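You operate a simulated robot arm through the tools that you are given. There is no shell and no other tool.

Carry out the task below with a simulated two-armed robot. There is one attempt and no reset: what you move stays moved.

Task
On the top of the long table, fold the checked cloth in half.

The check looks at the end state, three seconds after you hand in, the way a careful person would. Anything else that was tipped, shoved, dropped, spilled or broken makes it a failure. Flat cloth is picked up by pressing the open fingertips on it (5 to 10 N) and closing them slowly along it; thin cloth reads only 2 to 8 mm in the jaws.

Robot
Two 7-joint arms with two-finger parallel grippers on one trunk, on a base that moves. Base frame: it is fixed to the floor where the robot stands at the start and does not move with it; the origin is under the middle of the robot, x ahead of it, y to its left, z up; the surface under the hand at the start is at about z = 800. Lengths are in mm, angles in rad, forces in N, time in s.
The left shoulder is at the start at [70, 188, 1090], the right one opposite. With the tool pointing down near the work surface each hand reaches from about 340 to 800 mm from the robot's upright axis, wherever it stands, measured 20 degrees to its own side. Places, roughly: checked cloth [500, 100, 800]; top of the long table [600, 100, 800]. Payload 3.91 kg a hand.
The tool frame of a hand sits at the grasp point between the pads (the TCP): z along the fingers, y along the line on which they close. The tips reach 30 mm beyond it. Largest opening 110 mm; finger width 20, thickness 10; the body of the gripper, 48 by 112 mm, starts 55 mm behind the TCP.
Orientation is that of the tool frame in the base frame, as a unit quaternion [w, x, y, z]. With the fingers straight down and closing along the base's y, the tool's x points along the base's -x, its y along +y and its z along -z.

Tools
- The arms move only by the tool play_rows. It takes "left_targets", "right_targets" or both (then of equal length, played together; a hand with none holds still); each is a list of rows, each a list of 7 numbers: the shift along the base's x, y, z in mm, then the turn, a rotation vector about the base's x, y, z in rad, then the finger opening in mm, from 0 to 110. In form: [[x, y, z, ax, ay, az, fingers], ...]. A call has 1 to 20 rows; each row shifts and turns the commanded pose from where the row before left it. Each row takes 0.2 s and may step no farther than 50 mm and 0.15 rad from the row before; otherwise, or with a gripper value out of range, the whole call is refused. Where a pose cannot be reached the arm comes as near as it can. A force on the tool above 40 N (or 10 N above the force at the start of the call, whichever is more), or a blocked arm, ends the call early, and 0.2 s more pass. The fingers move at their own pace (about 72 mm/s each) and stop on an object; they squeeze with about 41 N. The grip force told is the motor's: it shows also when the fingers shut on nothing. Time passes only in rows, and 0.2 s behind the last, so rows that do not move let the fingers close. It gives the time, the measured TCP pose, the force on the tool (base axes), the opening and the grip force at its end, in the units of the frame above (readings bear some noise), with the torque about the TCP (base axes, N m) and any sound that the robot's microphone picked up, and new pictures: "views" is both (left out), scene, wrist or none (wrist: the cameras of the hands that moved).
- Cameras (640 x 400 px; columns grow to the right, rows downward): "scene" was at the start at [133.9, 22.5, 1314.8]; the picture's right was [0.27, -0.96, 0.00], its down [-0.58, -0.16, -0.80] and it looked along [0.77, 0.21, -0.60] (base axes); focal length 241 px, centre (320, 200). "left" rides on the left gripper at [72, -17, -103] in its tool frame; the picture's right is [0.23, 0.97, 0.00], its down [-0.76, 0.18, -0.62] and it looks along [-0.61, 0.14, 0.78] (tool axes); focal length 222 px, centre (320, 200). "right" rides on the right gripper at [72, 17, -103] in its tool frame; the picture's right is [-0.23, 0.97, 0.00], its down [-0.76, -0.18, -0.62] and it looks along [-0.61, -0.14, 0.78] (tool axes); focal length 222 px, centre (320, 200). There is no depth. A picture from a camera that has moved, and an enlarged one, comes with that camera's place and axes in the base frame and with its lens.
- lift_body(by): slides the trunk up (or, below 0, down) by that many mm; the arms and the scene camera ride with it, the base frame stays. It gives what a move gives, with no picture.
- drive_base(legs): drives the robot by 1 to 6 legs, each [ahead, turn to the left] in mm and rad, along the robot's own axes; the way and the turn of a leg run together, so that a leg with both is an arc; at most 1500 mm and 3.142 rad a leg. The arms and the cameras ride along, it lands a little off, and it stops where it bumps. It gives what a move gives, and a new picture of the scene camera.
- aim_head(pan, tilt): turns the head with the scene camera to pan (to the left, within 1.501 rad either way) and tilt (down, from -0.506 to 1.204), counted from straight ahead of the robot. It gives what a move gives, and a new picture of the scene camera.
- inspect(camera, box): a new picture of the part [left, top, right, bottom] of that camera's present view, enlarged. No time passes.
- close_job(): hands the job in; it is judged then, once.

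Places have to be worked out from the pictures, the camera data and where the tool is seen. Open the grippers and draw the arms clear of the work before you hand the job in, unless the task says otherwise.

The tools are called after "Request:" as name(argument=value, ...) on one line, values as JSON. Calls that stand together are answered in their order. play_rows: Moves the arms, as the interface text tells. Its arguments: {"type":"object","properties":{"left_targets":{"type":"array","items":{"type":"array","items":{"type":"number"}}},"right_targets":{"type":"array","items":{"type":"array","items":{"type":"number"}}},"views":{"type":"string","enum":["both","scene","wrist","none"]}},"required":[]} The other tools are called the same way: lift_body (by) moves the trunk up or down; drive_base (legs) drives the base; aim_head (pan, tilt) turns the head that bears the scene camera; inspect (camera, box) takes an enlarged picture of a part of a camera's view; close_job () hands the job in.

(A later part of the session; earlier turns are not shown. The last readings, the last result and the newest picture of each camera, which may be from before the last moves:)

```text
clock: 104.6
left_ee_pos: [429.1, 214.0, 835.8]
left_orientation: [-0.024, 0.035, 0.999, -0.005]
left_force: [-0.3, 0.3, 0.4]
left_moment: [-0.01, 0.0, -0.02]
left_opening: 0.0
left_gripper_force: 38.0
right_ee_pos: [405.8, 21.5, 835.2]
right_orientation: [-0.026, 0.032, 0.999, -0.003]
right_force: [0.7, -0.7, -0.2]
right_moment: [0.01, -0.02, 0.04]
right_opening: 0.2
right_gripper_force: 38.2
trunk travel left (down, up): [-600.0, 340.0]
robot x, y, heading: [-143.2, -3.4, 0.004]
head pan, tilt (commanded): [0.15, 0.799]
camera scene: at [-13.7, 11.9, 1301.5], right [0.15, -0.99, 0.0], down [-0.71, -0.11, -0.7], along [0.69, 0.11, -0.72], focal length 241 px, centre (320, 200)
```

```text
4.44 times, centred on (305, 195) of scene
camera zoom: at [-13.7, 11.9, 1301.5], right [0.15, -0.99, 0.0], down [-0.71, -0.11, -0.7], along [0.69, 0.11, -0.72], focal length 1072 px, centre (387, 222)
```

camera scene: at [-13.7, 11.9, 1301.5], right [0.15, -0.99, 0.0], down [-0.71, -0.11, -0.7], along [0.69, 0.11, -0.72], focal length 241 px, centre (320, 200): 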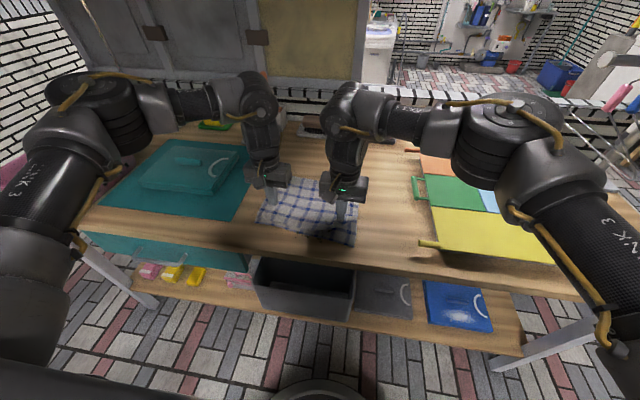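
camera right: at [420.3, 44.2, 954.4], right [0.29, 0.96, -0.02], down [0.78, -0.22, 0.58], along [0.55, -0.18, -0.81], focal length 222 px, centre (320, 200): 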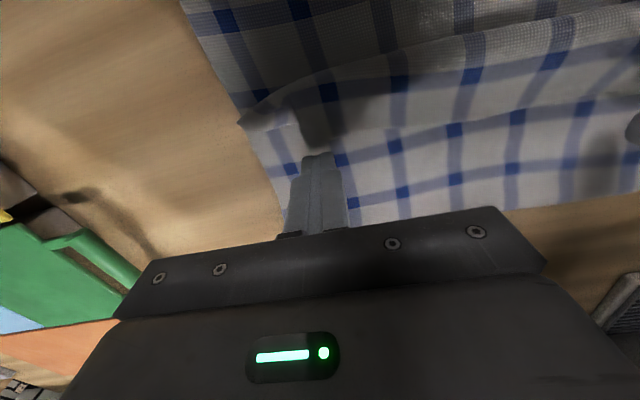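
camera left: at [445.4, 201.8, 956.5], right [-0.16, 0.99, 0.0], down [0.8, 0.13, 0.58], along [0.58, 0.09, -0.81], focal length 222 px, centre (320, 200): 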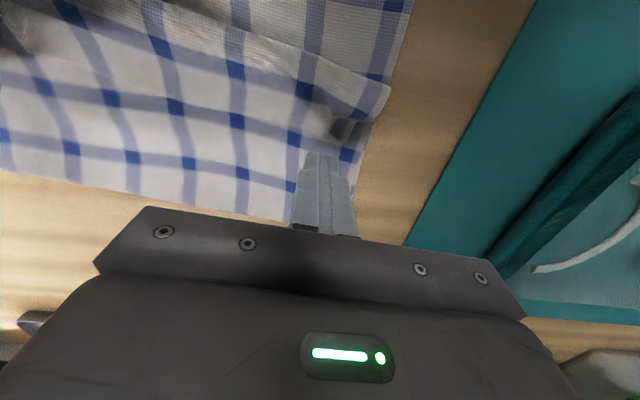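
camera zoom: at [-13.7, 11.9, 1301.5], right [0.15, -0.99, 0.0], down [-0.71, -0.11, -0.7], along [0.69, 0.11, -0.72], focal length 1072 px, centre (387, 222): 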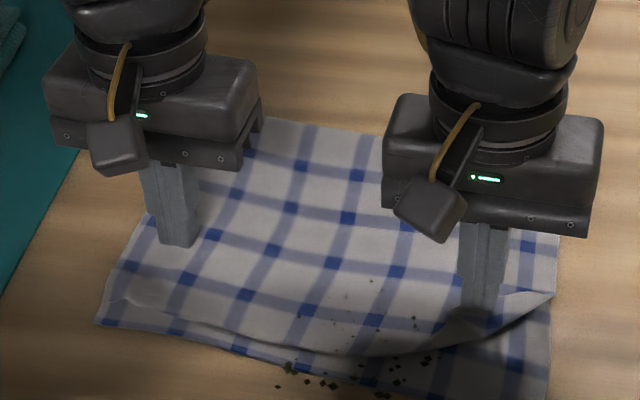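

Left and middle of the hem have flipped over and lie at the near edge. Only the right corner is still folded back around the right tip, so I push that corner flap over diagonally, towards me and to the right.

Request:
play_rows(right_targets=[[-3.5, -2, 0, 0, 0, 0, 0], [-3.5, -2, 0, 0, 0, 0, 0], [-3.5, -2, 0, 0, 0, 0, 0], [-3.5, -2, 0, 0, 0, 0, 0], [-3.5, -2, 0, 0, 0, 0, 0], [-3.5, -2, 0, 0, 0, 0, 0], [-3.5, -2, 0, 0, 0, 0, 0], [-3.5, -2, 0, 0, 0, 0, 0], [-3.5, -2, 0, 0, 0, 0, 0], [-3.5, -2, 0, 0, 0, 0, 0]], views="both")

Request:
inspect(camera="right", box=[220, 40, 460, 210])

Request:
inspect(camera="scene", box=[240, 160, 370, 250])

```text
clock: 106.8
left_ee_pos: [428.9, 214.9, 836.3]
left_orientation: [-0.024, 0.036, 0.999, -0.005]
left_force: [-0.2, 0.5, 0.0]
left_moment: [0.03, -0.01, -0.01]
left_opening: 0.1
left_gripper_force: 38.1
right_ee_pos: [381.3, 5.0, 834.5]
right_orientation: [-0.027, 0.032, 0.999, -0.003]
right_force: [0.4, -0.5, -0.9]
right_moment: [-0.02, 0.01, 0.01]
right_opening: 0.2
right_gripper_force: 37.4
right hand out of reach, approached as far as the arm can: row 9, 10
trunk travel left (down, up): [-600.0, 340.0]
robot x, y, heading: [-144.2, 0.1, 0.01]
head pan, tilt (commanded): [0.15, 0.799]
camera scene: at [-13.6, 11.7, 1301.6], right [0.15, -0.99, 0.0], down [-0.71, -0.11, -0.7], along [0.69, 0.11, -0.72], focal length 241 px, centre (320, 200)
camera right: at [314.9, 26.5, 940.9], right [0.29, 0.96, -0.02], down [0.78, -0.22, 0.58], along [0.55, -0.18, -0.81], focal length 222 px, centre (320, 200)
```

scene: 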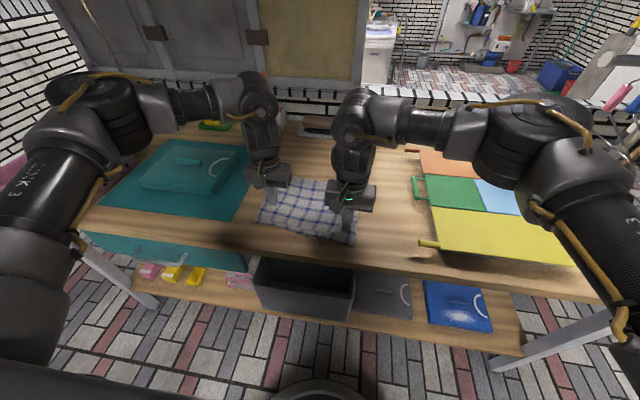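
right: 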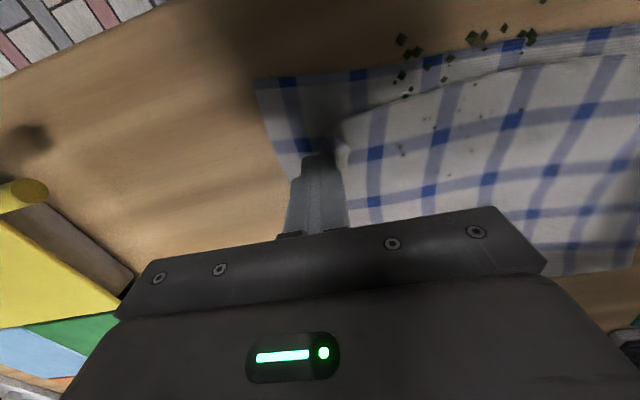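

```text
2.35 times, centred on (340, 125) of right
camera zoom: at [314.9, 26.5, 940.9], right [0.29, 0.96, -0.02], down [0.78, -0.22, 0.58], along [0.55, -0.18, -0.81], focal length 523 px, centre (273, 376)
```

zoom: 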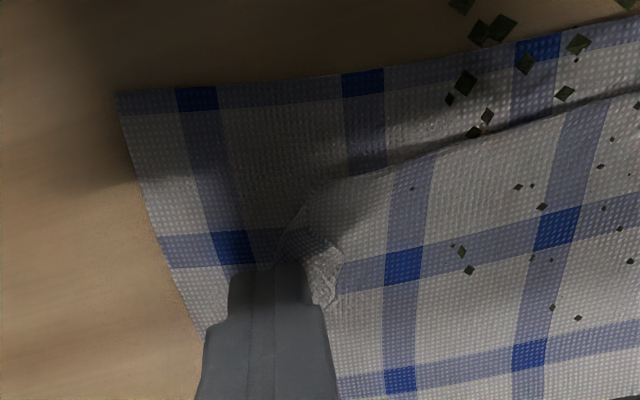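

```text
4.44 times, centred on (305, 205) of scene
camera zoom: at [-13.6, 11.7, 1301.6], right [0.15, -0.99, 0.0], down [-0.71, -0.11, -0.7], along [0.69, 0.11, -0.72], focal length 1072 px, centre (387, 178)
```

zoom: 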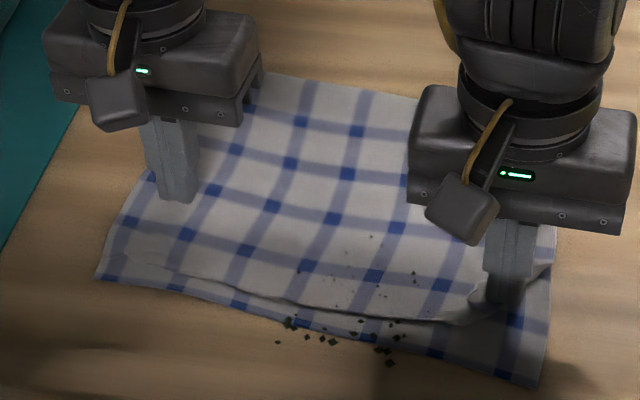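

The hem now runs close along the near edge; at the right the corner still seems crumpled against the finger. I lift the right hand straight up to see how the corner settles.

Request:
play_rows(right_targets=[[0, 0, 8, 0, 0, 0, 0], [0, 0, 10, 0, 0, 0, 0], [4, 0, 12, 0, 0, 0, 0], [8, 0, 14, 0, 0, 0, 0], [10, 0, 14, 0, 0, 0, 0], [10, 0, 14, 0, 0, 0, 0], [10, 0, 8, 0, 0, 0, 0]], views="both")

Request:
inspect(camera="right", box=[220, 0, 500, 200])

Request:
inspect(camera="scene", box=[240, 160, 370, 250])

```text
clock: 108.4
left_ee_pos: [428.5, 214.9, 836.3]
left_orientation: [-0.025, 0.036, 0.999, -0.005]
left_force: [0.0, -0.6, 0.2]
left_moment: [0.0, 0.03, 0.0]
left_opening: 0.0
left_gripper_force: 37.5
right_ee_pos: [422.9, 5.1, 915.5]
right_orientation: [-0.026, 0.032, 0.999, -0.003]
right_force: [-0.4, -0.6, 0.0]
right_moment: [0.01, 0.0, 0.01]
right_opening: 0.0
right_gripper_force: 37.8
trunk travel left (down, up): [-600.0, 340.0]
robot x, y, heading: [-142.1, 0.3, 0.004]
head pan, tilt (commanded): [0.15, 0.799]
camera scene: at [-13.5, 11.9, 1301.5], right [0.15, -0.99, 0.0], down [-0.71, -0.11, -0.7], along [0.69, 0.11, -0.72], focal length 241 px, centre (320, 200)
camera right: at [357.0, 26.4, 1021.7], right [0.29, 0.96, -0.02], down [0.78, -0.22, 0.58], along [0.55, -0.18, -0.81], focal length 222 px, centre (320, 200)
```

scene: 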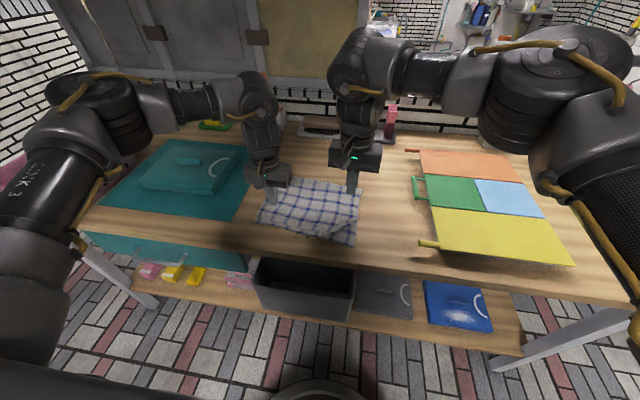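
right: 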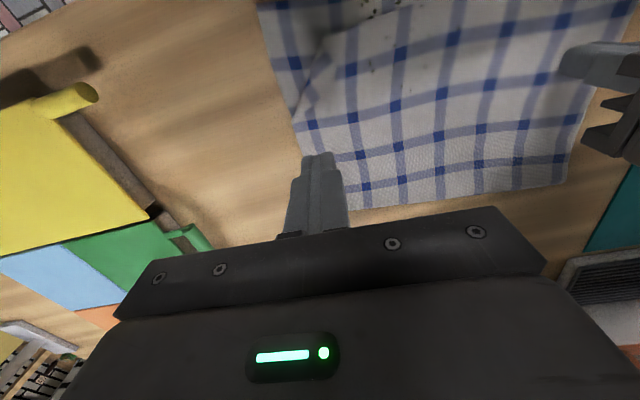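

```text
2.00 times, centred on (360, 100) of right
camera zoom: at [357.0, 26.4, 1021.7], right [0.29, 0.96, -0.02], down [0.78, -0.22, 0.58], along [0.55, -0.18, -0.81], focal length 444 px, centre (240, 400)
```

zoom: 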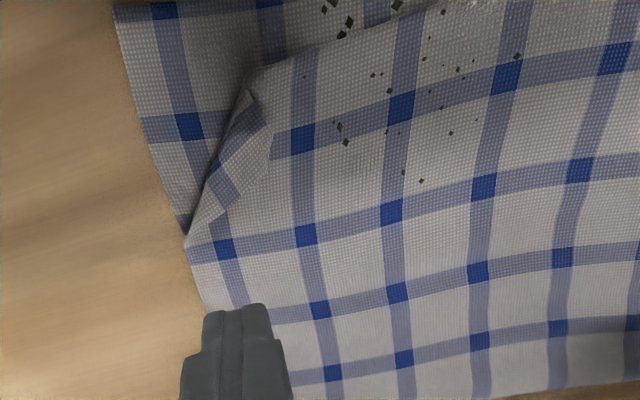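

```text
4.44 times, centred on (305, 205) of scene
camera zoom: at [-13.5, 11.9, 1301.5], right [0.15, -0.99, 0.0], down [-0.71, -0.11, -0.7], along [0.69, 0.11, -0.72], focal length 1072 px, centre (387, 178)
```

zoom: 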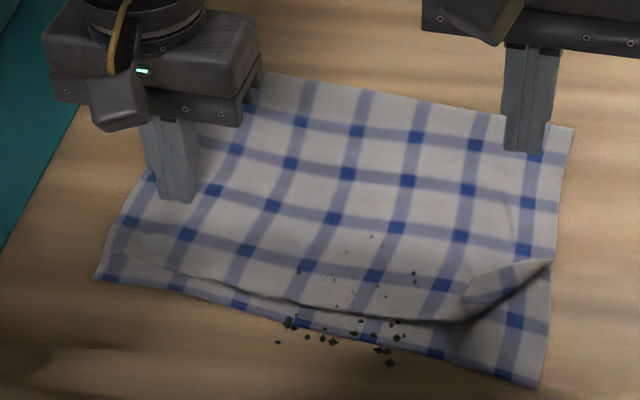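

Only the right corner of the upper layer is still turned back as a small triangle, crease from about (408, -20) to (355, 28). The left hand can reach it better, so I lift the left hand, park the right hand clear to the right, and bring the left over behind that flap.

Request:
play_rows(left_targets=[[0, 0, 10, 0, 0, 0, 0], [0, 0, 14, 0, 0, 0, 0], [0, 0, 16, 0, 0, 0, 0], [0, 0, 16, 0, 0, 0, 0], [0, 0, 10, 0, 0, 0, 0], [0, 0, 0, 0, 0, 0, 0], [0, 0, 0, 0, 0, 0, 0], [0, 0, 0, 0, 0, 0, 0]], right_targets=[[0, -16, 8, 0, 0, 0, 0], [4, -20, 8, 0, 0, 0, 0], [4, -20, 8, 0, 0, 0, 0], [4, -20, 8, 0, 0, 0, 0], [4, -20, 8, 0, 0, 0, 0], [4, -20, 5, 0, 0, 0, 0], [4, -20, 5, 0, 0, 0, 0], [0, -20, 0, 0, 0, 0, 0]], views="none")

Request:
play_rows(left_targets=[[-2, -16, 0, 0, 0, 0, 0], [-2, -17, 0, 0, 0, 0, 0], [-2, -17, 0, 0, 0, 0, 0], [-2, -17, 0, 0, 0, 0, 0], [-2, -17, 0, 0, 0, 0, 0], [-2, -17, -4, 0, 0, 0, 0], [-2, -17, -6, 0, 0, 0, 0], [-2, -17, -6, 0, 0, 0, 0], [-2, -17, -6, 0, 0, 0, 0], [-2, -12, -6, 0, 0, 0, 0]], views="both")

Request:
inspect(camera="left", box=[180, 0, 460, 200])

Request:
inspect(camera="scene", box=[240, 160, 370, 250])

```text
clock: 110.2
left_ee_pos: [426.6, 213.8, 900.3]
left_orientation: [-0.024, 0.036, 0.999, -0.006]
left_force: [0.2, -1.9, -0.3]
left_moment: [-0.01, -0.01, 0.01]
left_opening: 0.1
left_gripper_force: 37.8
right_ee_pos: [450.2, -153.9, 965.0]
right_orientation: [-0.025, 0.032, 0.999, -0.003]
right_force: [-0.5, -0.2, -0.1]
right_moment: [0.02, 0.03, 0.0]
right_opening: 0.2
right_gripper_force: 37.7
trunk travel left (down, up): [-600.0, 340.0]
robot x, y, heading: [-142.7, -3.8, 0.006]
head pan, tilt (commanded): [0.15, 0.799]
```

```text
clock: 112.4
left_ee_pos: [407.6, 48.1, 873.2]
left_orientation: [-0.024, 0.035, 0.999, -0.005]
left_force: [-0.4, -1.0, -0.2]
left_moment: [-0.06, 0.0, -0.01]
left_opening: 0.1
left_gripper_force: 37.7
right_ee_pos: [450.4, -151.1, 964.8]
right_orientation: [-0.026, 0.032, 0.999, -0.002]
right_force: [-0.6, -0.1, 0.5]
right_moment: [0.03, 0.0, 0.04]
right_opening: 0.1
right_gripper_force: 37.4
trunk travel left (down, up): [-600.0, 340.0]
robot x, y, heading: [-141.4, -0.6, 0.002]
head pan, tilt (commanded): [0.15, 0.799]
camera scene: at [-13.6, 11.2, 1301.6], right [0.15, -0.99, 0.0], down [-0.71, -0.11, -0.7], along [0.69, 0.11, -0.72], focal length 241 px, centre (320, 200)
camera left: at [341.2, 37.1, 980.6], right [-0.16, 0.99, 0.0], down [0.8, 0.13, 0.58], along [0.58, 0.09, -0.81], focal length 222 px, centre (320, 200)
```

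scene: 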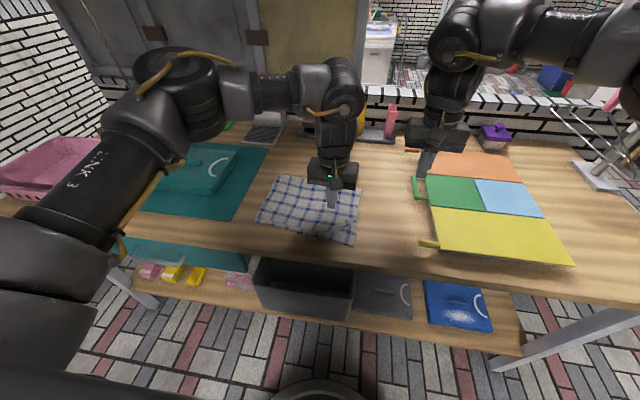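
left: 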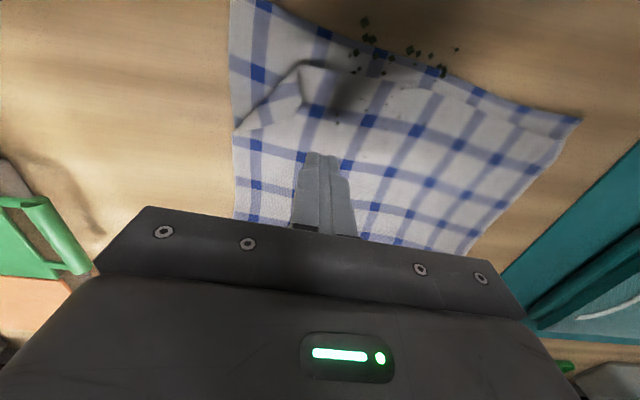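

```text
2.00 times, centred on (320, 100) of left
camera zoom: at [341.2, 37.1, 980.6], right [-0.16, 0.99, 0.0], down [0.8, 0.13, 0.58], along [0.58, 0.09, -0.81], focal length 444 px, centre (320, 400)
```

zoom: 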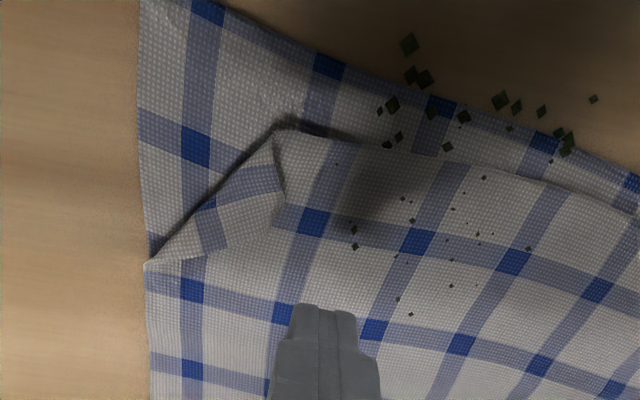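

```text
4.44 times, centred on (305, 205) of scene
camera zoom: at [-13.6, 11.2, 1301.6], right [0.15, -0.99, 0.0], down [-0.71, -0.11, -0.7], along [0.69, 0.11, -0.72], focal length 1072 px, centre (387, 178)
```

zoom: 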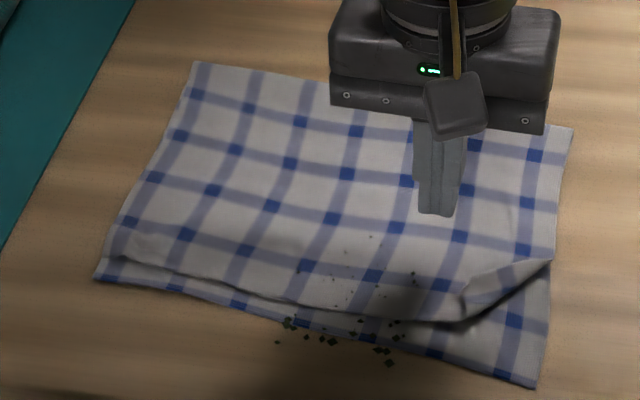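

The fold looks good; just this 18 mm-wide flap at the right corner is left. I lower the left tips behind it at about (405, 32) and then push it over diagonally.

Request:
play_rows(left_targets=[[-0.5, -4, -4, 0, 0, 0, 0], [-0.5, -4, -6, 0, 0, 0, 0], [-0.5, -4, -6, 0, 0, 0, 0], [-0.5, -4, -6, 0, 0, 0, 0], [0, 0, -6, 0, 0, 0, 0], [0, 0, -5, 0, 0, 0, 0], [0, 0, -3, 0, 0, 0, 0], [0, 0, -1.5, 0, 0, 0, 0], [0, 0, 0, 0, 0, 0, 0]], views="wrist")

Request:
inspect(camera="left", box=[180, 40, 420, 210])

```text
clock: 114.4
left_ee_pos: [407.5, 33.3, 837.2]
left_orientation: [-0.023, 0.035, 0.999, -0.005]
left_force: [-0.5, -0.7, -0.2]
left_moment: [0.02, -0.02, 0.02]
left_opening: 0.0
left_gripper_force: 37.6
right_ee_pos: [449.3, -151.6, 965.2]
right_orientation: [-0.026, 0.032, 0.999, -0.003]
right_force: [0.3, -0.1, -0.2]
right_moment: [0.01, -0.01, 0.0]
right_opening: 0.0
right_gripper_force: 37.6
trunk travel left (down, up): [-600.0, 340.0]
robot x, y, heading: [-142.9, 1.2, 0.005]
head pan, tilt (commanded): [0.15, 0.799]
camera left: at [339.5, 22.4, 944.1], right [-0.16, 0.99, 0.0], down [0.8, 0.13, 0.58], along [0.58, 0.09, -0.81], focal length 222 px, centre (320, 200)
```

left: 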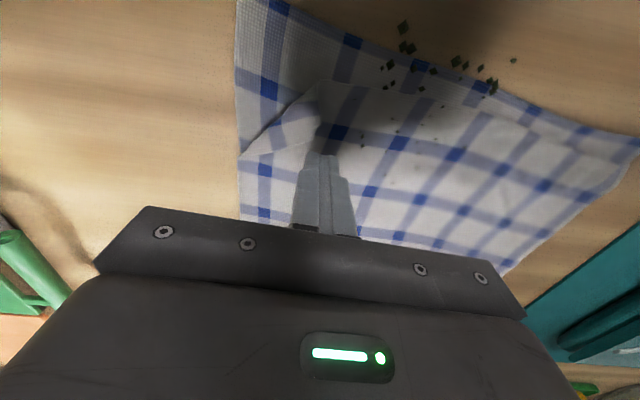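

```text
2.35 times, centred on (300, 125) of left
camera zoom: at [339.5, 22.4, 944.1], right [-0.16, 0.99, 0.0], down [0.8, 0.13, 0.58], along [0.58, 0.09, -0.81], focal length 523 px, centre (367, 376)
```

zoom: 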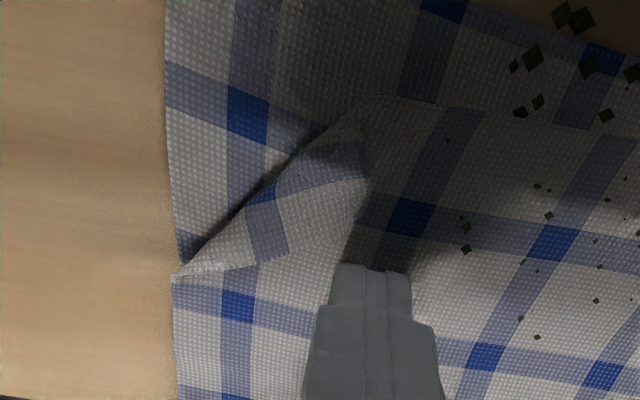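

The tips are just behind the flap's free edge. I lower one more millimetre and push diagonally towards the corner.

Request:
play_rows(left_targets=[[0, 0, -1, 0, 0, 0, 0], [-2.7, -2.6, -0.4, 0, 0, 0, 0], [-2.7, -2.6, 0, 0, 0, 0, 0], [-2.7, -2.6, 0, 0, 0, 0, 0], [-2.7, -2.6, 0, 0, 0, 0, 0], [-2.7, -2.6, 0, 0, 0, 0, 0], [-2.7, -2.6, 0, 0, 0, 0, 0], [-2.7, -2.6, 0, 0, 0, 0, 0], [-2.7, -2.6, 0, 0, 0, 0, 0], [-2.7, -2.6, 0, 0, 0, 0, 0], [-2.7, -2.6, 0, 0, 0, 0, 0], [-2.7, -2.6, 0, 0, 0, 0, 0]], views="wrist")

Request:
inspect(camera="left", box=[180, 40, 420, 210])

Request:
inspect(camera="scene", box=[240, 160, 370, 250])

```text
clock: 117.0
left_ee_pos: [376.4, 4.6, 833.3]
left_orientation: [-0.024, 0.036, 0.999, -0.005]
left_force: [-0.7, 0.3, 0.2]
left_moment: [0.0, 0.02, 0.03]
left_opening: 0.1
left_gripper_force: 37.8
right_ee_pos: [450.2, -152.2, 964.4]
right_orientation: [-0.026, 0.032, 0.999, -0.003]
right_force: [-0.1, -1.0, -0.4]
right_moment: [-0.03, -0.02, -0.02]
right_opening: 0.0
right_gripper_force: 37.6
trunk travel left (down, up): [-600.0, 340.0]
robot x, y, heading: [-140.3, 3.3, 0.008]
head pan, tilt (commanded): [0.15, 0.799]
camera left: at [309.9, -5.7, 942.0], right [-0.16, 0.99, 0.0], down [0.8, 0.13, 0.58], along [0.58, 0.09, -0.81], focal length 222 px, centre (320, 200)
```

left: 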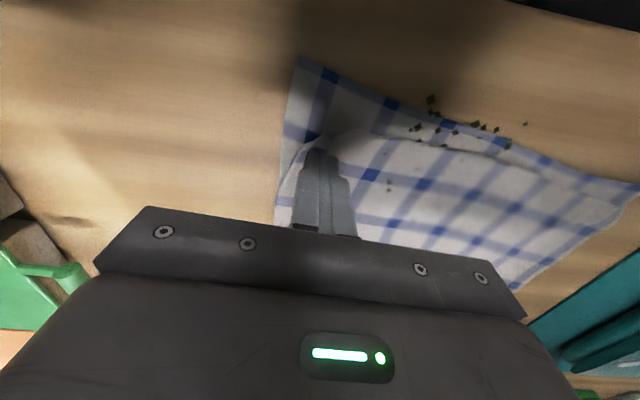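

```text
2.35 times, centred on (300, 125) of left
camera zoom: at [309.9, -5.7, 942.0], right [-0.16, 0.99, 0.0], down [0.8, 0.13, 0.58], along [0.58, 0.09, -0.81], focal length 523 px, centre (367, 376)
```

zoom: 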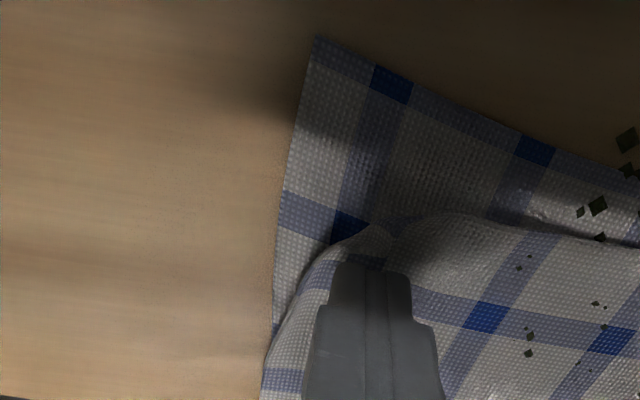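

```text
4.44 times, centred on (305, 205) of scene
camera zoom: at [-13.6, 11.2, 1301.6], right [0.15, -0.99, 0.0], down [-0.71, -0.11, -0.7], along [0.69, 0.11, -0.72], focal length 1072 px, centre (387, 178)
```

zoom: 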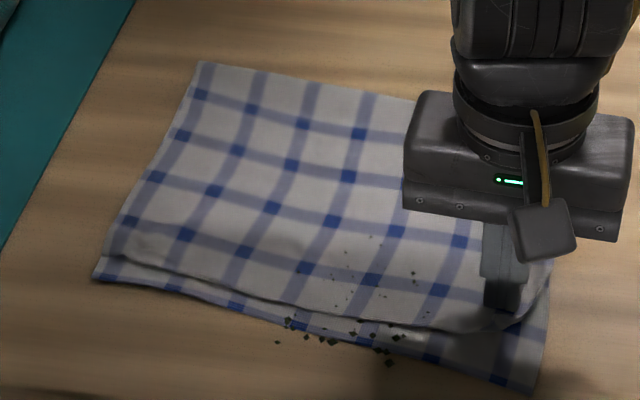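

The flap has been pushed up to the corner line. I lift the left hand away to see how it settles.

Request:
play_rows(left_targets=[[-3, -2, 0, 0, 0, 0, 0], [-3, -2, 0, 0, 0, 0, 0], [0, 0, 6, 0, 0, 0, 0], [0, 0, 10, 0, 0, 0, 0], [4, 2, 14, 0, 0, 0, 0], [6, 4, 16, 0, 0, 0, 0], [8, 6, 16, 0, 0, 0, 0], [8, 8, 8, 0, 0, 0, 0]], views="wrist")

Request:
inspect(camera="left", box=[180, 0, 460, 200])

Request:
inspect(camera="scene", box=[240, 160, 370, 250])

```text
clock: 118.8
left_ee_pos: [395.0, 23.2, 906.4]
left_orientation: [-0.024, 0.036, 0.999, -0.005]
left_force: [0.4, 0.5, -0.4]
left_moment: [0.0, -0.01, 0.0]
left_opening: 0.1
left_gripper_force: 37.7
right_ee_pos: [449.7, -150.8, 963.6]
right_orientation: [-0.027, 0.033, 0.999, -0.004]
right_force: [1.1, 0.8, -0.5]
right_moment: [0.02, -0.04, 0.01]
right_opening: 0.2
right_gripper_force: 37.6
trunk travel left (down, up): [-600.0, 340.0]
robot x, y, heading: [-142.8, -1.8, 0.008]
head pan, tilt (commanded): [0.15, 0.799]
camera left: at [329.4, 11.7, 1012.2], right [-0.16, 0.99, 0.0], down [0.8, 0.13, 0.58], along [0.58, 0.09, -0.81], focal length 222 px, centre (320, 200)
```

left: 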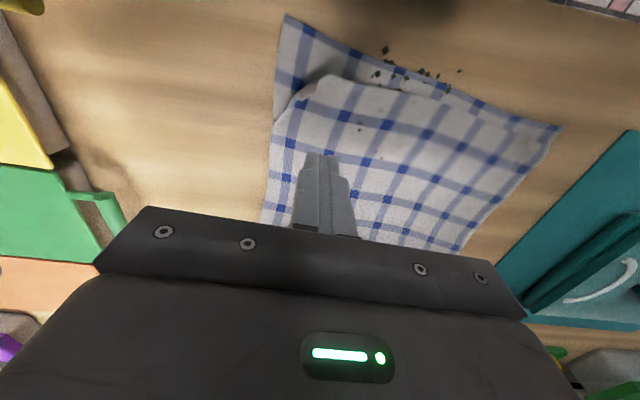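

```text
2.00 times, centred on (320, 100) of left
camera zoom: at [329.4, 11.7, 1012.2], right [-0.16, 0.99, 0.0], down [0.8, 0.13, 0.58], along [0.58, 0.09, -0.81], focal length 444 px, centre (320, 400)
```

zoom: 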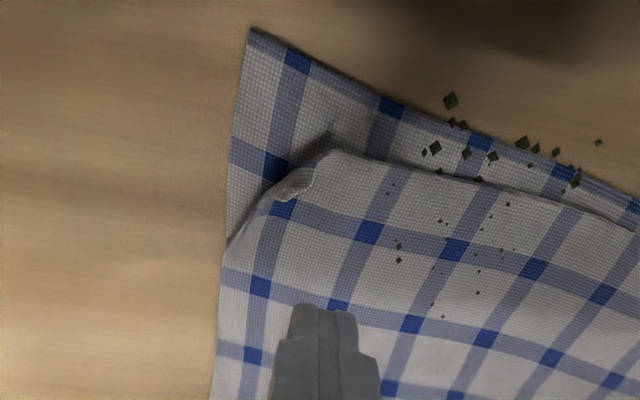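

```text
4.44 times, centred on (305, 205) of scene
camera zoom: at [-13.5, 11.9, 1301.5], right [0.15, -0.99, 0.0], down [-0.71, -0.11, -0.7], along [0.69, 0.11, -0.72], focal length 1072 px, centre (387, 178)
```

zoom: 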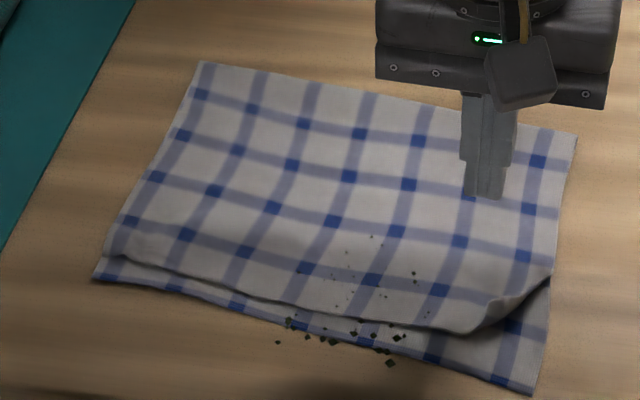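

The corner is nearly out. A closer look at what remains curled there.

Request:
inspect(camera="left", box=[265, 50, 385, 135])

Request:
inspect(camera="scene", box=[310, 205, 365, 245])

```text
4.71 times, centred on (325, 92) of left
camera zoom: at [329.4, 11.7, 1012.2], right [-0.16, 0.99, 0.0], down [0.8, 0.13, 0.58], along [0.58, 0.09, -0.81], focal length 1045 px, centre (296, 706)
```

zoom: 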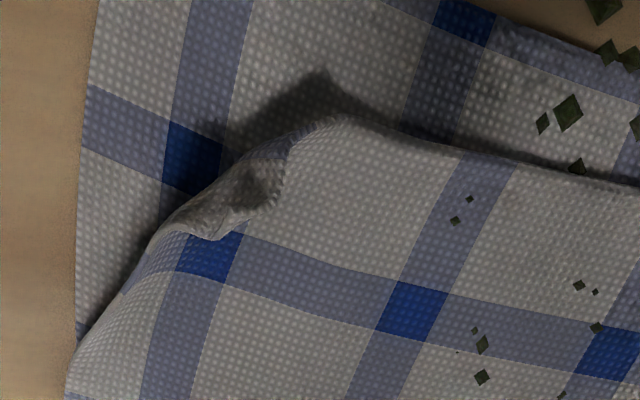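

```text
10.00 times, centred on (338, 225) of scene
camera zoom: at [-13.5, 11.9, 1301.5], right [0.15, -0.99, 0.0], down [-0.71, -0.11, -0.7], along [0.69, 0.11, -0.72], focal length 2411 px, centre (145, -50)
```

zoom: 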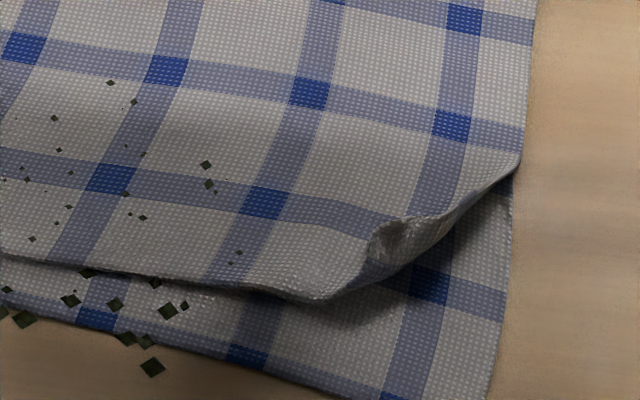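

A 12–15 mm strip at the corner is still curled up, around (366, 8). I reverse 45 mm so the left arm has room, and then repeat the diagonal push, a little longer.

Request:
drive_base(legs=[[-45, 0]])

Request:
play_rows(left_targets=[[6, 0, -8, 0, 0, 0, 0], [6, 0, -10, 0, 0, 0, 0], [6, 0, -10, 0, 0, 0, 0], [6, 0, -10, 0, 0, 0, 0], [6, 0, -10, 0, 0, 0, 0], [3, 0, -10, 0, 0, 0, 0], [0, 0, -5, 0, 0, 0, 0], [0, 0, -3, 0, 0, 0, 0], [0, 0, -2, 0, 0, 0, 0]], views="wrist")

Request:
inspect(camera="left", box=[200, 40, 440, 210])

```text
clock: 119.7
left_ee_pos: [353.6, 22.3, 904.2]
left_orientation: [-0.025, 0.035, 0.999, -0.005]
left_force: [0.4, 0.6, -0.1]
left_moment: [0.04, -0.02, -0.02]
left_opening: 0.0
left_gripper_force: 38.6
right_ee_pos: [408.1, -153.2, 964.6]
right_orientation: [-0.027, 0.032, 0.999, -0.002]
right_force: [-0.5, -0.4, 1.3]
right_moment: [0.0, -0.03, -0.01]
right_opening: 0.1
right_gripper_force: 37.7
trunk travel left (down, up): [-600.0, 340.0]
robot x, y, heading: [-188.9, 1.1, 0.012]
head pan, tilt (commanded): [0.15, 0.799]
camera scene: at [-56.2, 11.0, 1301.4], right [0.15, -0.99, 0.0], down [-0.71, -0.11, -0.7], along [0.69, 0.11, -0.72], focal length 241 px, centre (320, 200)
```

scene: 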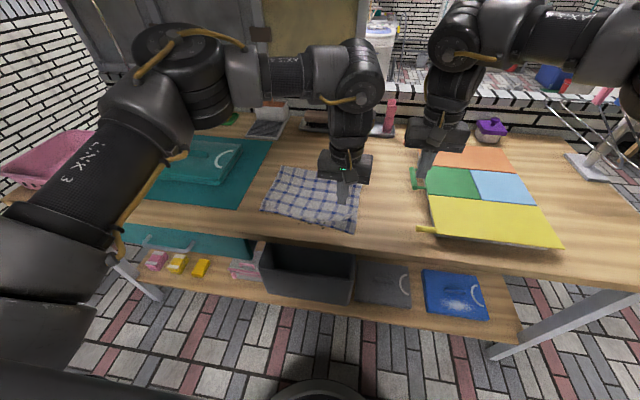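

```text
clock: 121.7
left_ee_pos: [384.7, 22.4, 837.2]
left_orientation: [-0.024, 0.035, 0.999, -0.006]
left_force: [0.8, 0.3, -0.2]
left_moment: [-0.03, -0.01, -0.01]
left_opening: 0.1
left_gripper_force: 38.0
right_ee_pos: [406.3, -152.4, 964.5]
right_orientation: [-0.027, 0.032, 0.999, -0.002]
right_force: [1.2, -0.2, 0.5]
right_moment: [-0.01, 0.0, 0.0]
right_opening: 0.3
right_gripper_force: 37.3
trunk travel left (down, up): [-600.0, 340.0]
robot x, y, heading: [-189.8, 1.0, 0.009]
head pan, tilt (commanded): [0.15, 0.799]
camera left: at [318.1, 11.2, 943.9], right [-0.16, 0.99, 0.0], down [0.8, 0.13, 0.58], along [0.58, 0.09, -0.81], focal length 222 px, centre (320, 200)
```

left: 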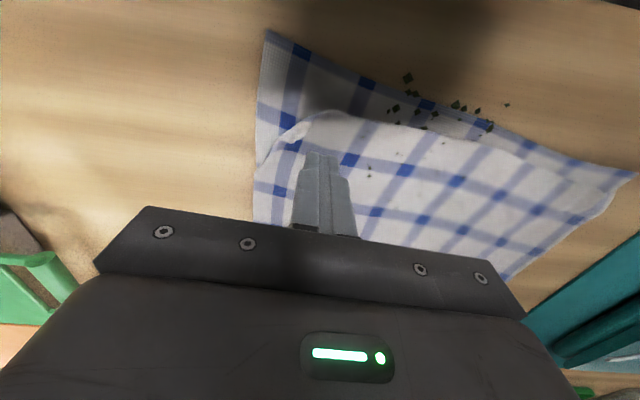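

```text
2.35 times, centred on (320, 125) of left
camera zoom: at [318.1, 11.2, 943.9], right [-0.16, 0.99, 0.0], down [0.8, 0.13, 0.58], along [0.58, 0.09, -0.81], focal length 523 px, centre (320, 376)
```

zoom: 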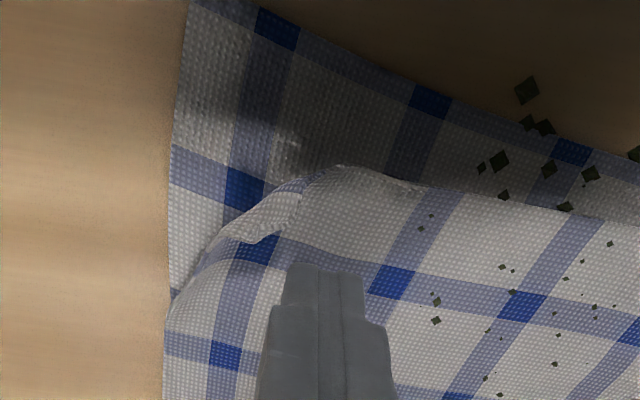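

The curled strip lies just ahead-left of the tips. I push it diagonally for about 50 mm.

Request:
play_rows(left_targets=[[0, 0, -1, 0, 0, 0, 0], [-2.4, -3, 0, 0, 0, 0, 0], [-2.4, -3, 0, 0, 0, 0, 0], [-2.4, -3, 0, 0, 0, 0, 0], [-2.4, -3, 0, 0, 0, 0, 0], [-2.4, -3, 0, 0, 0, 0, 0], [-2.4, -3, 0, 0, 0, 0, 0], [-2.4, -3, 0, 0, 0, 0, 0], [-2.4, -3, 0, 0, 0, 0, 0], [-2.4, -3, 0, 0, 0, 0, 0], [-2.4, -3, 0, 0, 0, 0, 0], [-2.4, -3, 0, 0, 0, 0, 0], [-2.4, -3, 0, 0, 0, 0, 0], [-2.4, -3, 0, 0, 0, 0, 0]], views="wrist")

Request:
inspect(camera="left", box=[200, 40, 440, 210])

Request:
inspect(camera="scene", box=[300, 190, 370, 240])

```text
clock: 124.7
left_ee_pos: [353.9, -17.6, 836.6]
left_orientation: [-0.025, 0.036, 0.999, -0.005]
left_force: [-0.5, 0.9, -0.2]
left_moment: [-0.01, -0.02, 0.06]
left_opening: 0.0
left_gripper_force: 37.4
right_ee_pos: [407.8, -153.2, 964.9]
right_orientation: [-0.025, 0.032, 0.999, -0.004]
right_force: [0.2, -0.4, -0.6]
right_moment: [-0.02, -0.03, 0.0]
right_opening: 0.3
right_gripper_force: 38.1
trunk travel left (down, up): [-600.0, 340.0]
robot x, y, heading: [-187.2, 0.1, 0.006]
head pan, tilt (commanded): [0.15, 0.799]
camera left: at [287.0, -28.9, 942.8], right [-0.16, 0.99, 0.0], down [0.8, 0.13, 0.58], along [0.58, 0.09, -0.81], focal length 222 px, centre (320, 200)
```

left: 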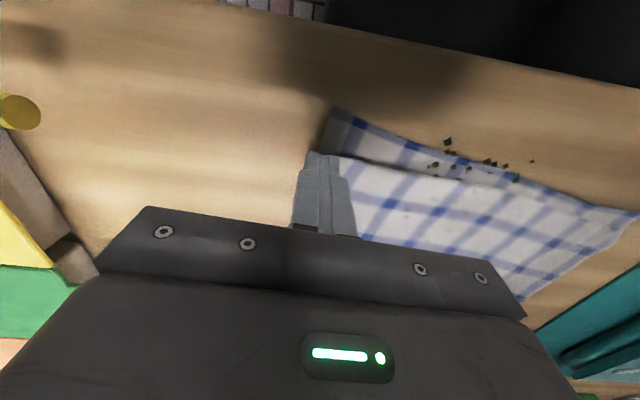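

```text
2.35 times, centred on (320, 125) of left
camera zoom: at [287.0, -28.9, 942.8], right [-0.16, 0.99, 0.0], down [0.8, 0.13, 0.58], along [0.58, 0.09, -0.81], focal length 523 px, centre (320, 376)
```

zoom: 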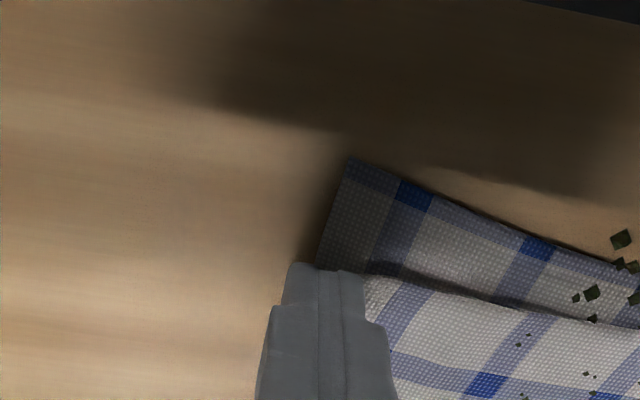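

```text
8.00 times, centred on (335, 215) of scene
camera zoom: at [-57.0, 10.9, 1301.6], right [0.15, -0.99, 0.0], down [-0.71, -0.11, -0.7], along [0.69, 0.11, -0.72], focal length 1929 px, centre (200, 80)
```

zoom: 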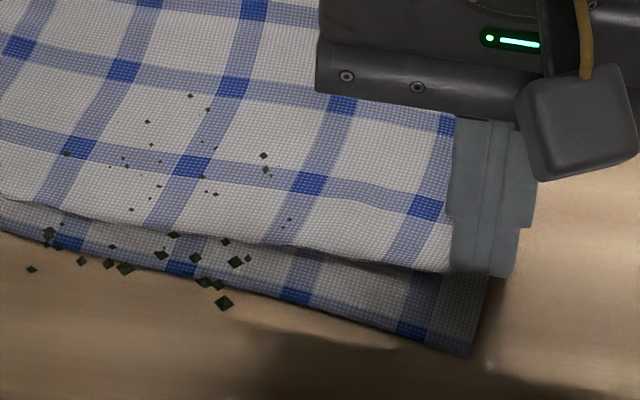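

That did it: the hem now runs straight out to the right side. I lift the left hand up and away to view the result.

Request:
play_rows(left_targets=[[0, 0, 8, 0, 0, 0, 0], [0, 0, 12, 0, 0, 0, 0], [0, 4, 16, 0, 0, 0, 0], [4, 14, 18, 0, 0, 0, 0], [6, 20, 18, 0, 0, 0, 0], [6, 20, 18, 0, 0, 0, 0], [6, 20, 10, 0, 0, 0, 0], [6, 20, 0, 0, 0, 0, 0], [6, 20, 0, 0, 0, 0, 0], [6, 20, 0, 0, 0, 0, 0], [6, 20, 0, 0, 0, 0, 0], [6, 20, 0, 0, 0, 0, 0], [6, 20, 0, 0, 0, 0, 0], [6, 20, 0, 0, 0, 0, 0]], views="both")

Request:
inspect(camera="scene", box=[250, 155, 370, 238])

```text
clock: 127.7
left_ee_pos: [417.2, 203.3, 934.9]
left_orientation: [-0.025, 0.036, 0.999, -0.006]
left_force: [0.0, -0.2, -0.3]
left_moment: [0.0, -0.01, -0.02]
left_opening: 0.0
left_gripper_force: 37.4
right_ee_pos: [406.3, -152.1, 965.1]
right_orientation: [-0.027, 0.032, 0.999, -0.004]
right_force: [-1.0, -0.9, -0.3]
right_moment: [0.01, 0.0, 0.02]
right_opening: 0.1
right_gripper_force: 37.1
trunk travel left (down, up): [-600.0, 340.0]
robot x, y, heading: [-188.7, -3.9, 0.004]
head pan, tilt (commanded): [0.15, 0.799]
camera scene: at [-56.8, 12.0, 1301.5], right [0.15, -0.99, 0.0], down [-0.71, -0.11, -0.7], along [0.69, 0.11, -0.72], focal length 241 px, centre (320, 200)
camera left: at [350.9, 192.4, 1042.2], right [-0.16, 0.99, 0.0], down [0.8, 0.13, 0.58], along [0.58, 0.09, -0.81], focal length 222 px, centre (320, 200)
```

scene: 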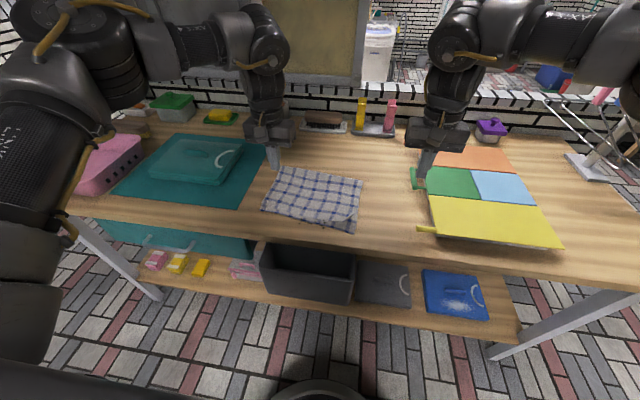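
left: 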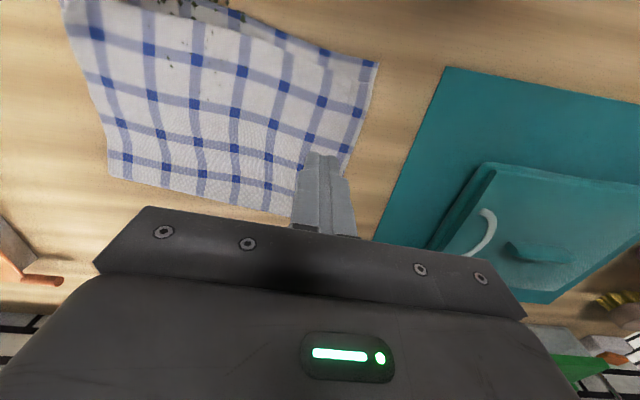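

```text
4.82 times, centred on (310, 196) of scene
camera zoom: at [-56.8, 12.0, 1301.5], right [0.15, -0.99, 0.0], down [-0.71, -0.11, -0.7], along [0.69, 0.11, -0.72], focal length 1162 px, centre (368, 217)
```

zoom: 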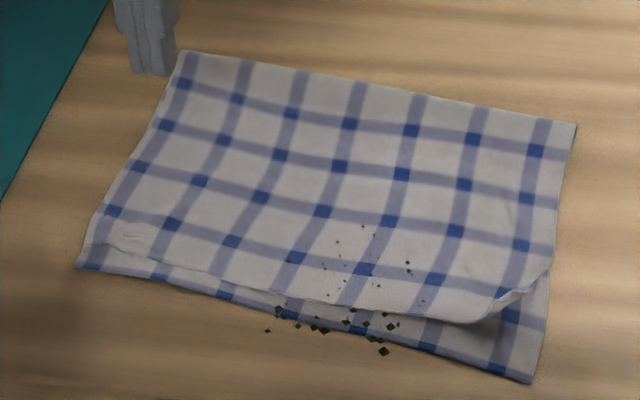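

The cloth is folded with the fold at x ≈ 558–524 and the hem 10 mm (left) to 29 mm (right) inside the near edge, still well on the table; a small curl remains at the right corner. I look at it closely from both sides.

Request:
inspect(camera="scene", box=[320, 195, 370, 238])

Request:
inspect(camera="scene", box=[230, 150, 390, 270])

Request:
inspect(camera="left", box=[50, 0, 400, 220])

```text
9.30 times, centred on (345, 216) of scene
camera zoom: at [-56.8, 12.0, 1301.5], right [0.15, -0.99, 0.0], down [-0.71, -0.11, -0.7], along [0.69, 0.11, -0.72], focal length 2243 px, centre (87, 46)
```

zoom: 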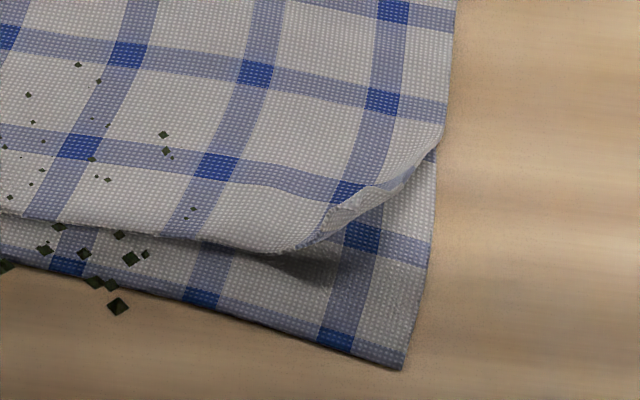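

```text
3.33 times, centred on (310, 210) of scene
camera zoom: at [-56.8, 12.0, 1301.5], right [0.15, -0.99, 0.0], down [-0.71, -0.11, -0.7], along [0.69, 0.11, -0.72], focal length 804 px, centre (353, 167)
```

zoom: 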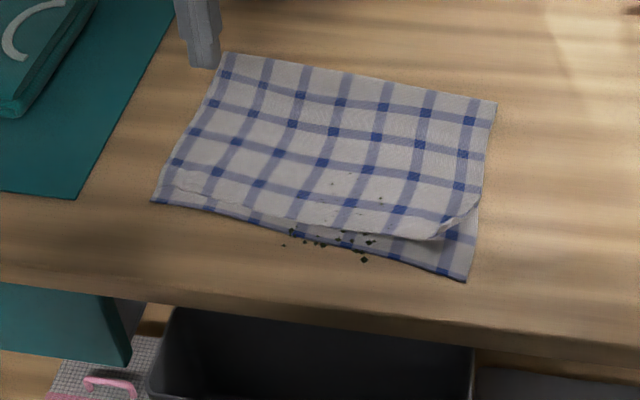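

```text
1.82 times, centred on (225, 110) of left
camera zoom: at [350.9, 192.4, 1042.2], right [-0.16, 0.99, 0.0], down [0.8, 0.13, 0.58], along [0.58, 0.09, -0.81], focal length 404 px, centre (493, 364)
```

zoom: 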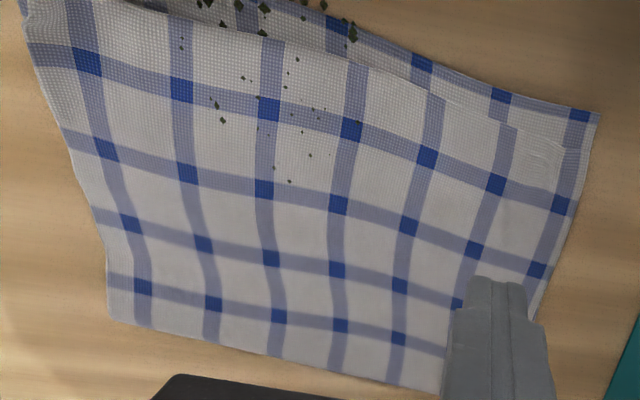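

Only that corner triangle is left turned up. I'll use the right hand this time: place its closed tips inside the corner and iron the flap outward right off the cloth before lifting; the left hand moves aside.

Request:
play_rows(left_targets=[[4, 10, 6, 0, 0, 0, 0], [4, 10, 6, 0, 0, 0, 0], [4, 10, 6, 0, 0, 0, 0], [4, 10, 6, 0, 0, 0, 0], [4, 10, 6, 0, 0, 0, 0], [0, 0, 0, 0, 0, 0, 0], [0, 0, 0, 0, 0, 0, 0], [0, 0, 0, 0, 0, 0, 0], [0, 0, 0, 0, 0, 0, 0], [0, 0, 0, 0, 0, 0, 0], [0, 0, 0, 0, 0, 0, 0]], right_targets=[[0, 14, -2, 0, 0, 0, 0], [-1, 17, -4, 0, 0, 0, 0], [-2, 17, -6, 0, 0, 0, 0], [-2, 17, -8, 0, 0, 0, 0], [-2, 17, -10, 0, 0, 0, 0], [-2, 17, -12, 0, 0, 0, 0], [-2, 17, -12, 0, 0, 0, 0], [-2, 17, -12, 0, 0, 0, 0], [-2, 17, -12, 0, 0, 0, 0], [-2, 17, -12, 0, 0, 0, 0], [-1, 6, -10, 0, 0, 0, 0]], views="both")

Request:
inspect(camera="right", box=[180, 20, 460, 220])

```text
clock: 130.1
left_ee_pos: [437.1, 251.3, 966.8]
left_orientation: [-0.024, 0.036, 0.999, -0.004]
left_force: [0.1, -0.6, -0.3]
left_moment: [0.02, -0.02, 0.0]
left_opening: 0.1
left_gripper_force: 37.7
right_ee_pos: [387.0, 22.4, 864.9]
right_orientation: [-0.026, 0.032, 0.999, -0.003]
right_force: [-0.1, 0.3, 0.6]
right_moment: [-0.01, 0.03, 0.01]
right_opening: 0.2
right_gripper_force: 37.9
trunk travel left (down, up): [-600.0, 340.0]
robot x, y, heading: [-185.5, -0.2, 0.003]
head pan, tilt (commanded): [0.15, 0.799]
camera scene: at [-56.7, 11.3, 1301.6], right [0.15, -0.99, 0.0], down [-0.71, -0.11, -0.7], along [0.69, 0.11, -0.72], focal length 241 px, centre (320, 200)
camera right: at [321.5, 43.4, 970.6], right [0.29, 0.96, -0.02], down [0.78, -0.22, 0.58], along [0.55, -0.18, -0.81], focal length 222 px, centre (320, 200)
camera left: at [371.3, 240.0, 1072.9], right [-0.16, 0.99, 0.0], down [0.8, 0.13, 0.58], along [0.58, 0.09, -0.81], focal length 222 px, centre (320, 200)
```

scene: 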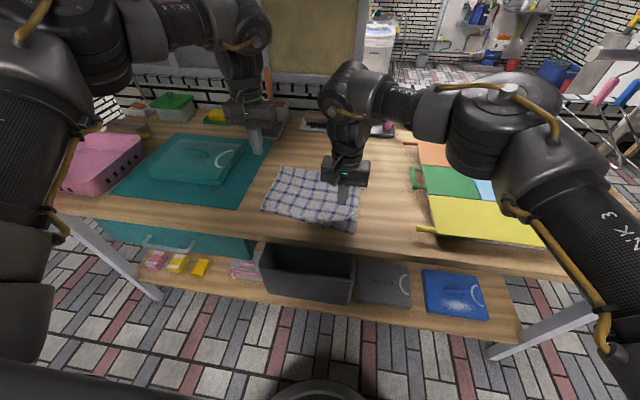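
right: 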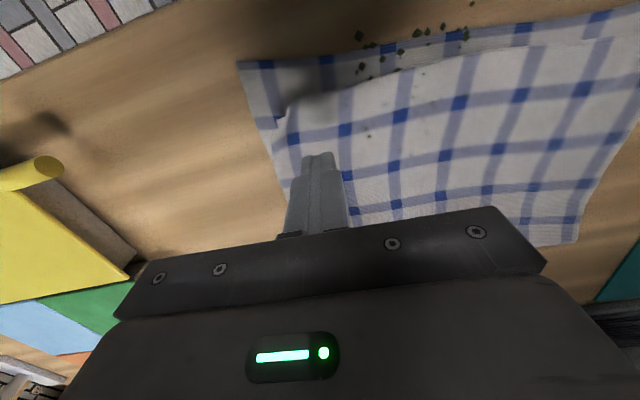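
left: 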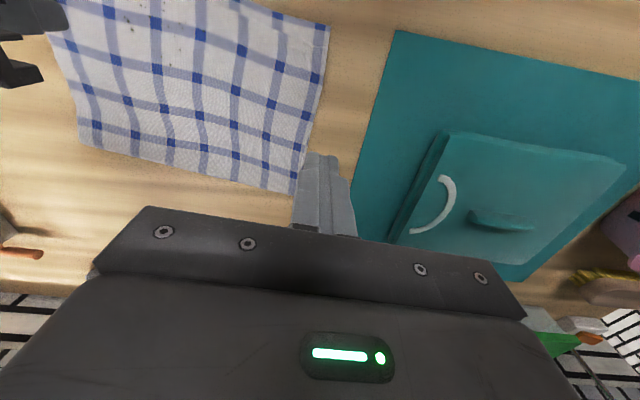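

```text
2.00 times, centred on (320, 120) of right
camera zoom: at [321.5, 43.4, 970.6], right [0.29, 0.96, -0.02], down [0.78, -0.22, 0.58], along [0.55, -0.18, -0.81], focal length 444 px, centre (320, 360)
```

zoom: 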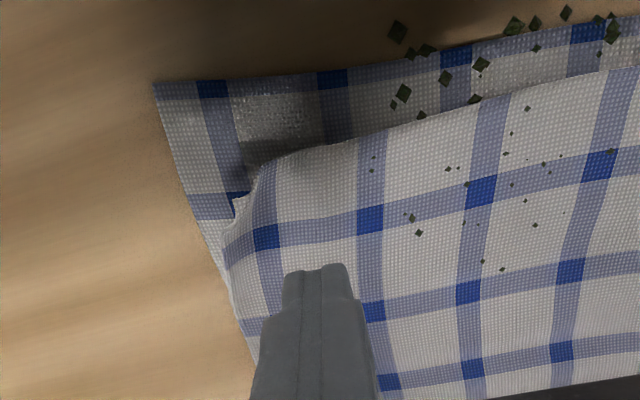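

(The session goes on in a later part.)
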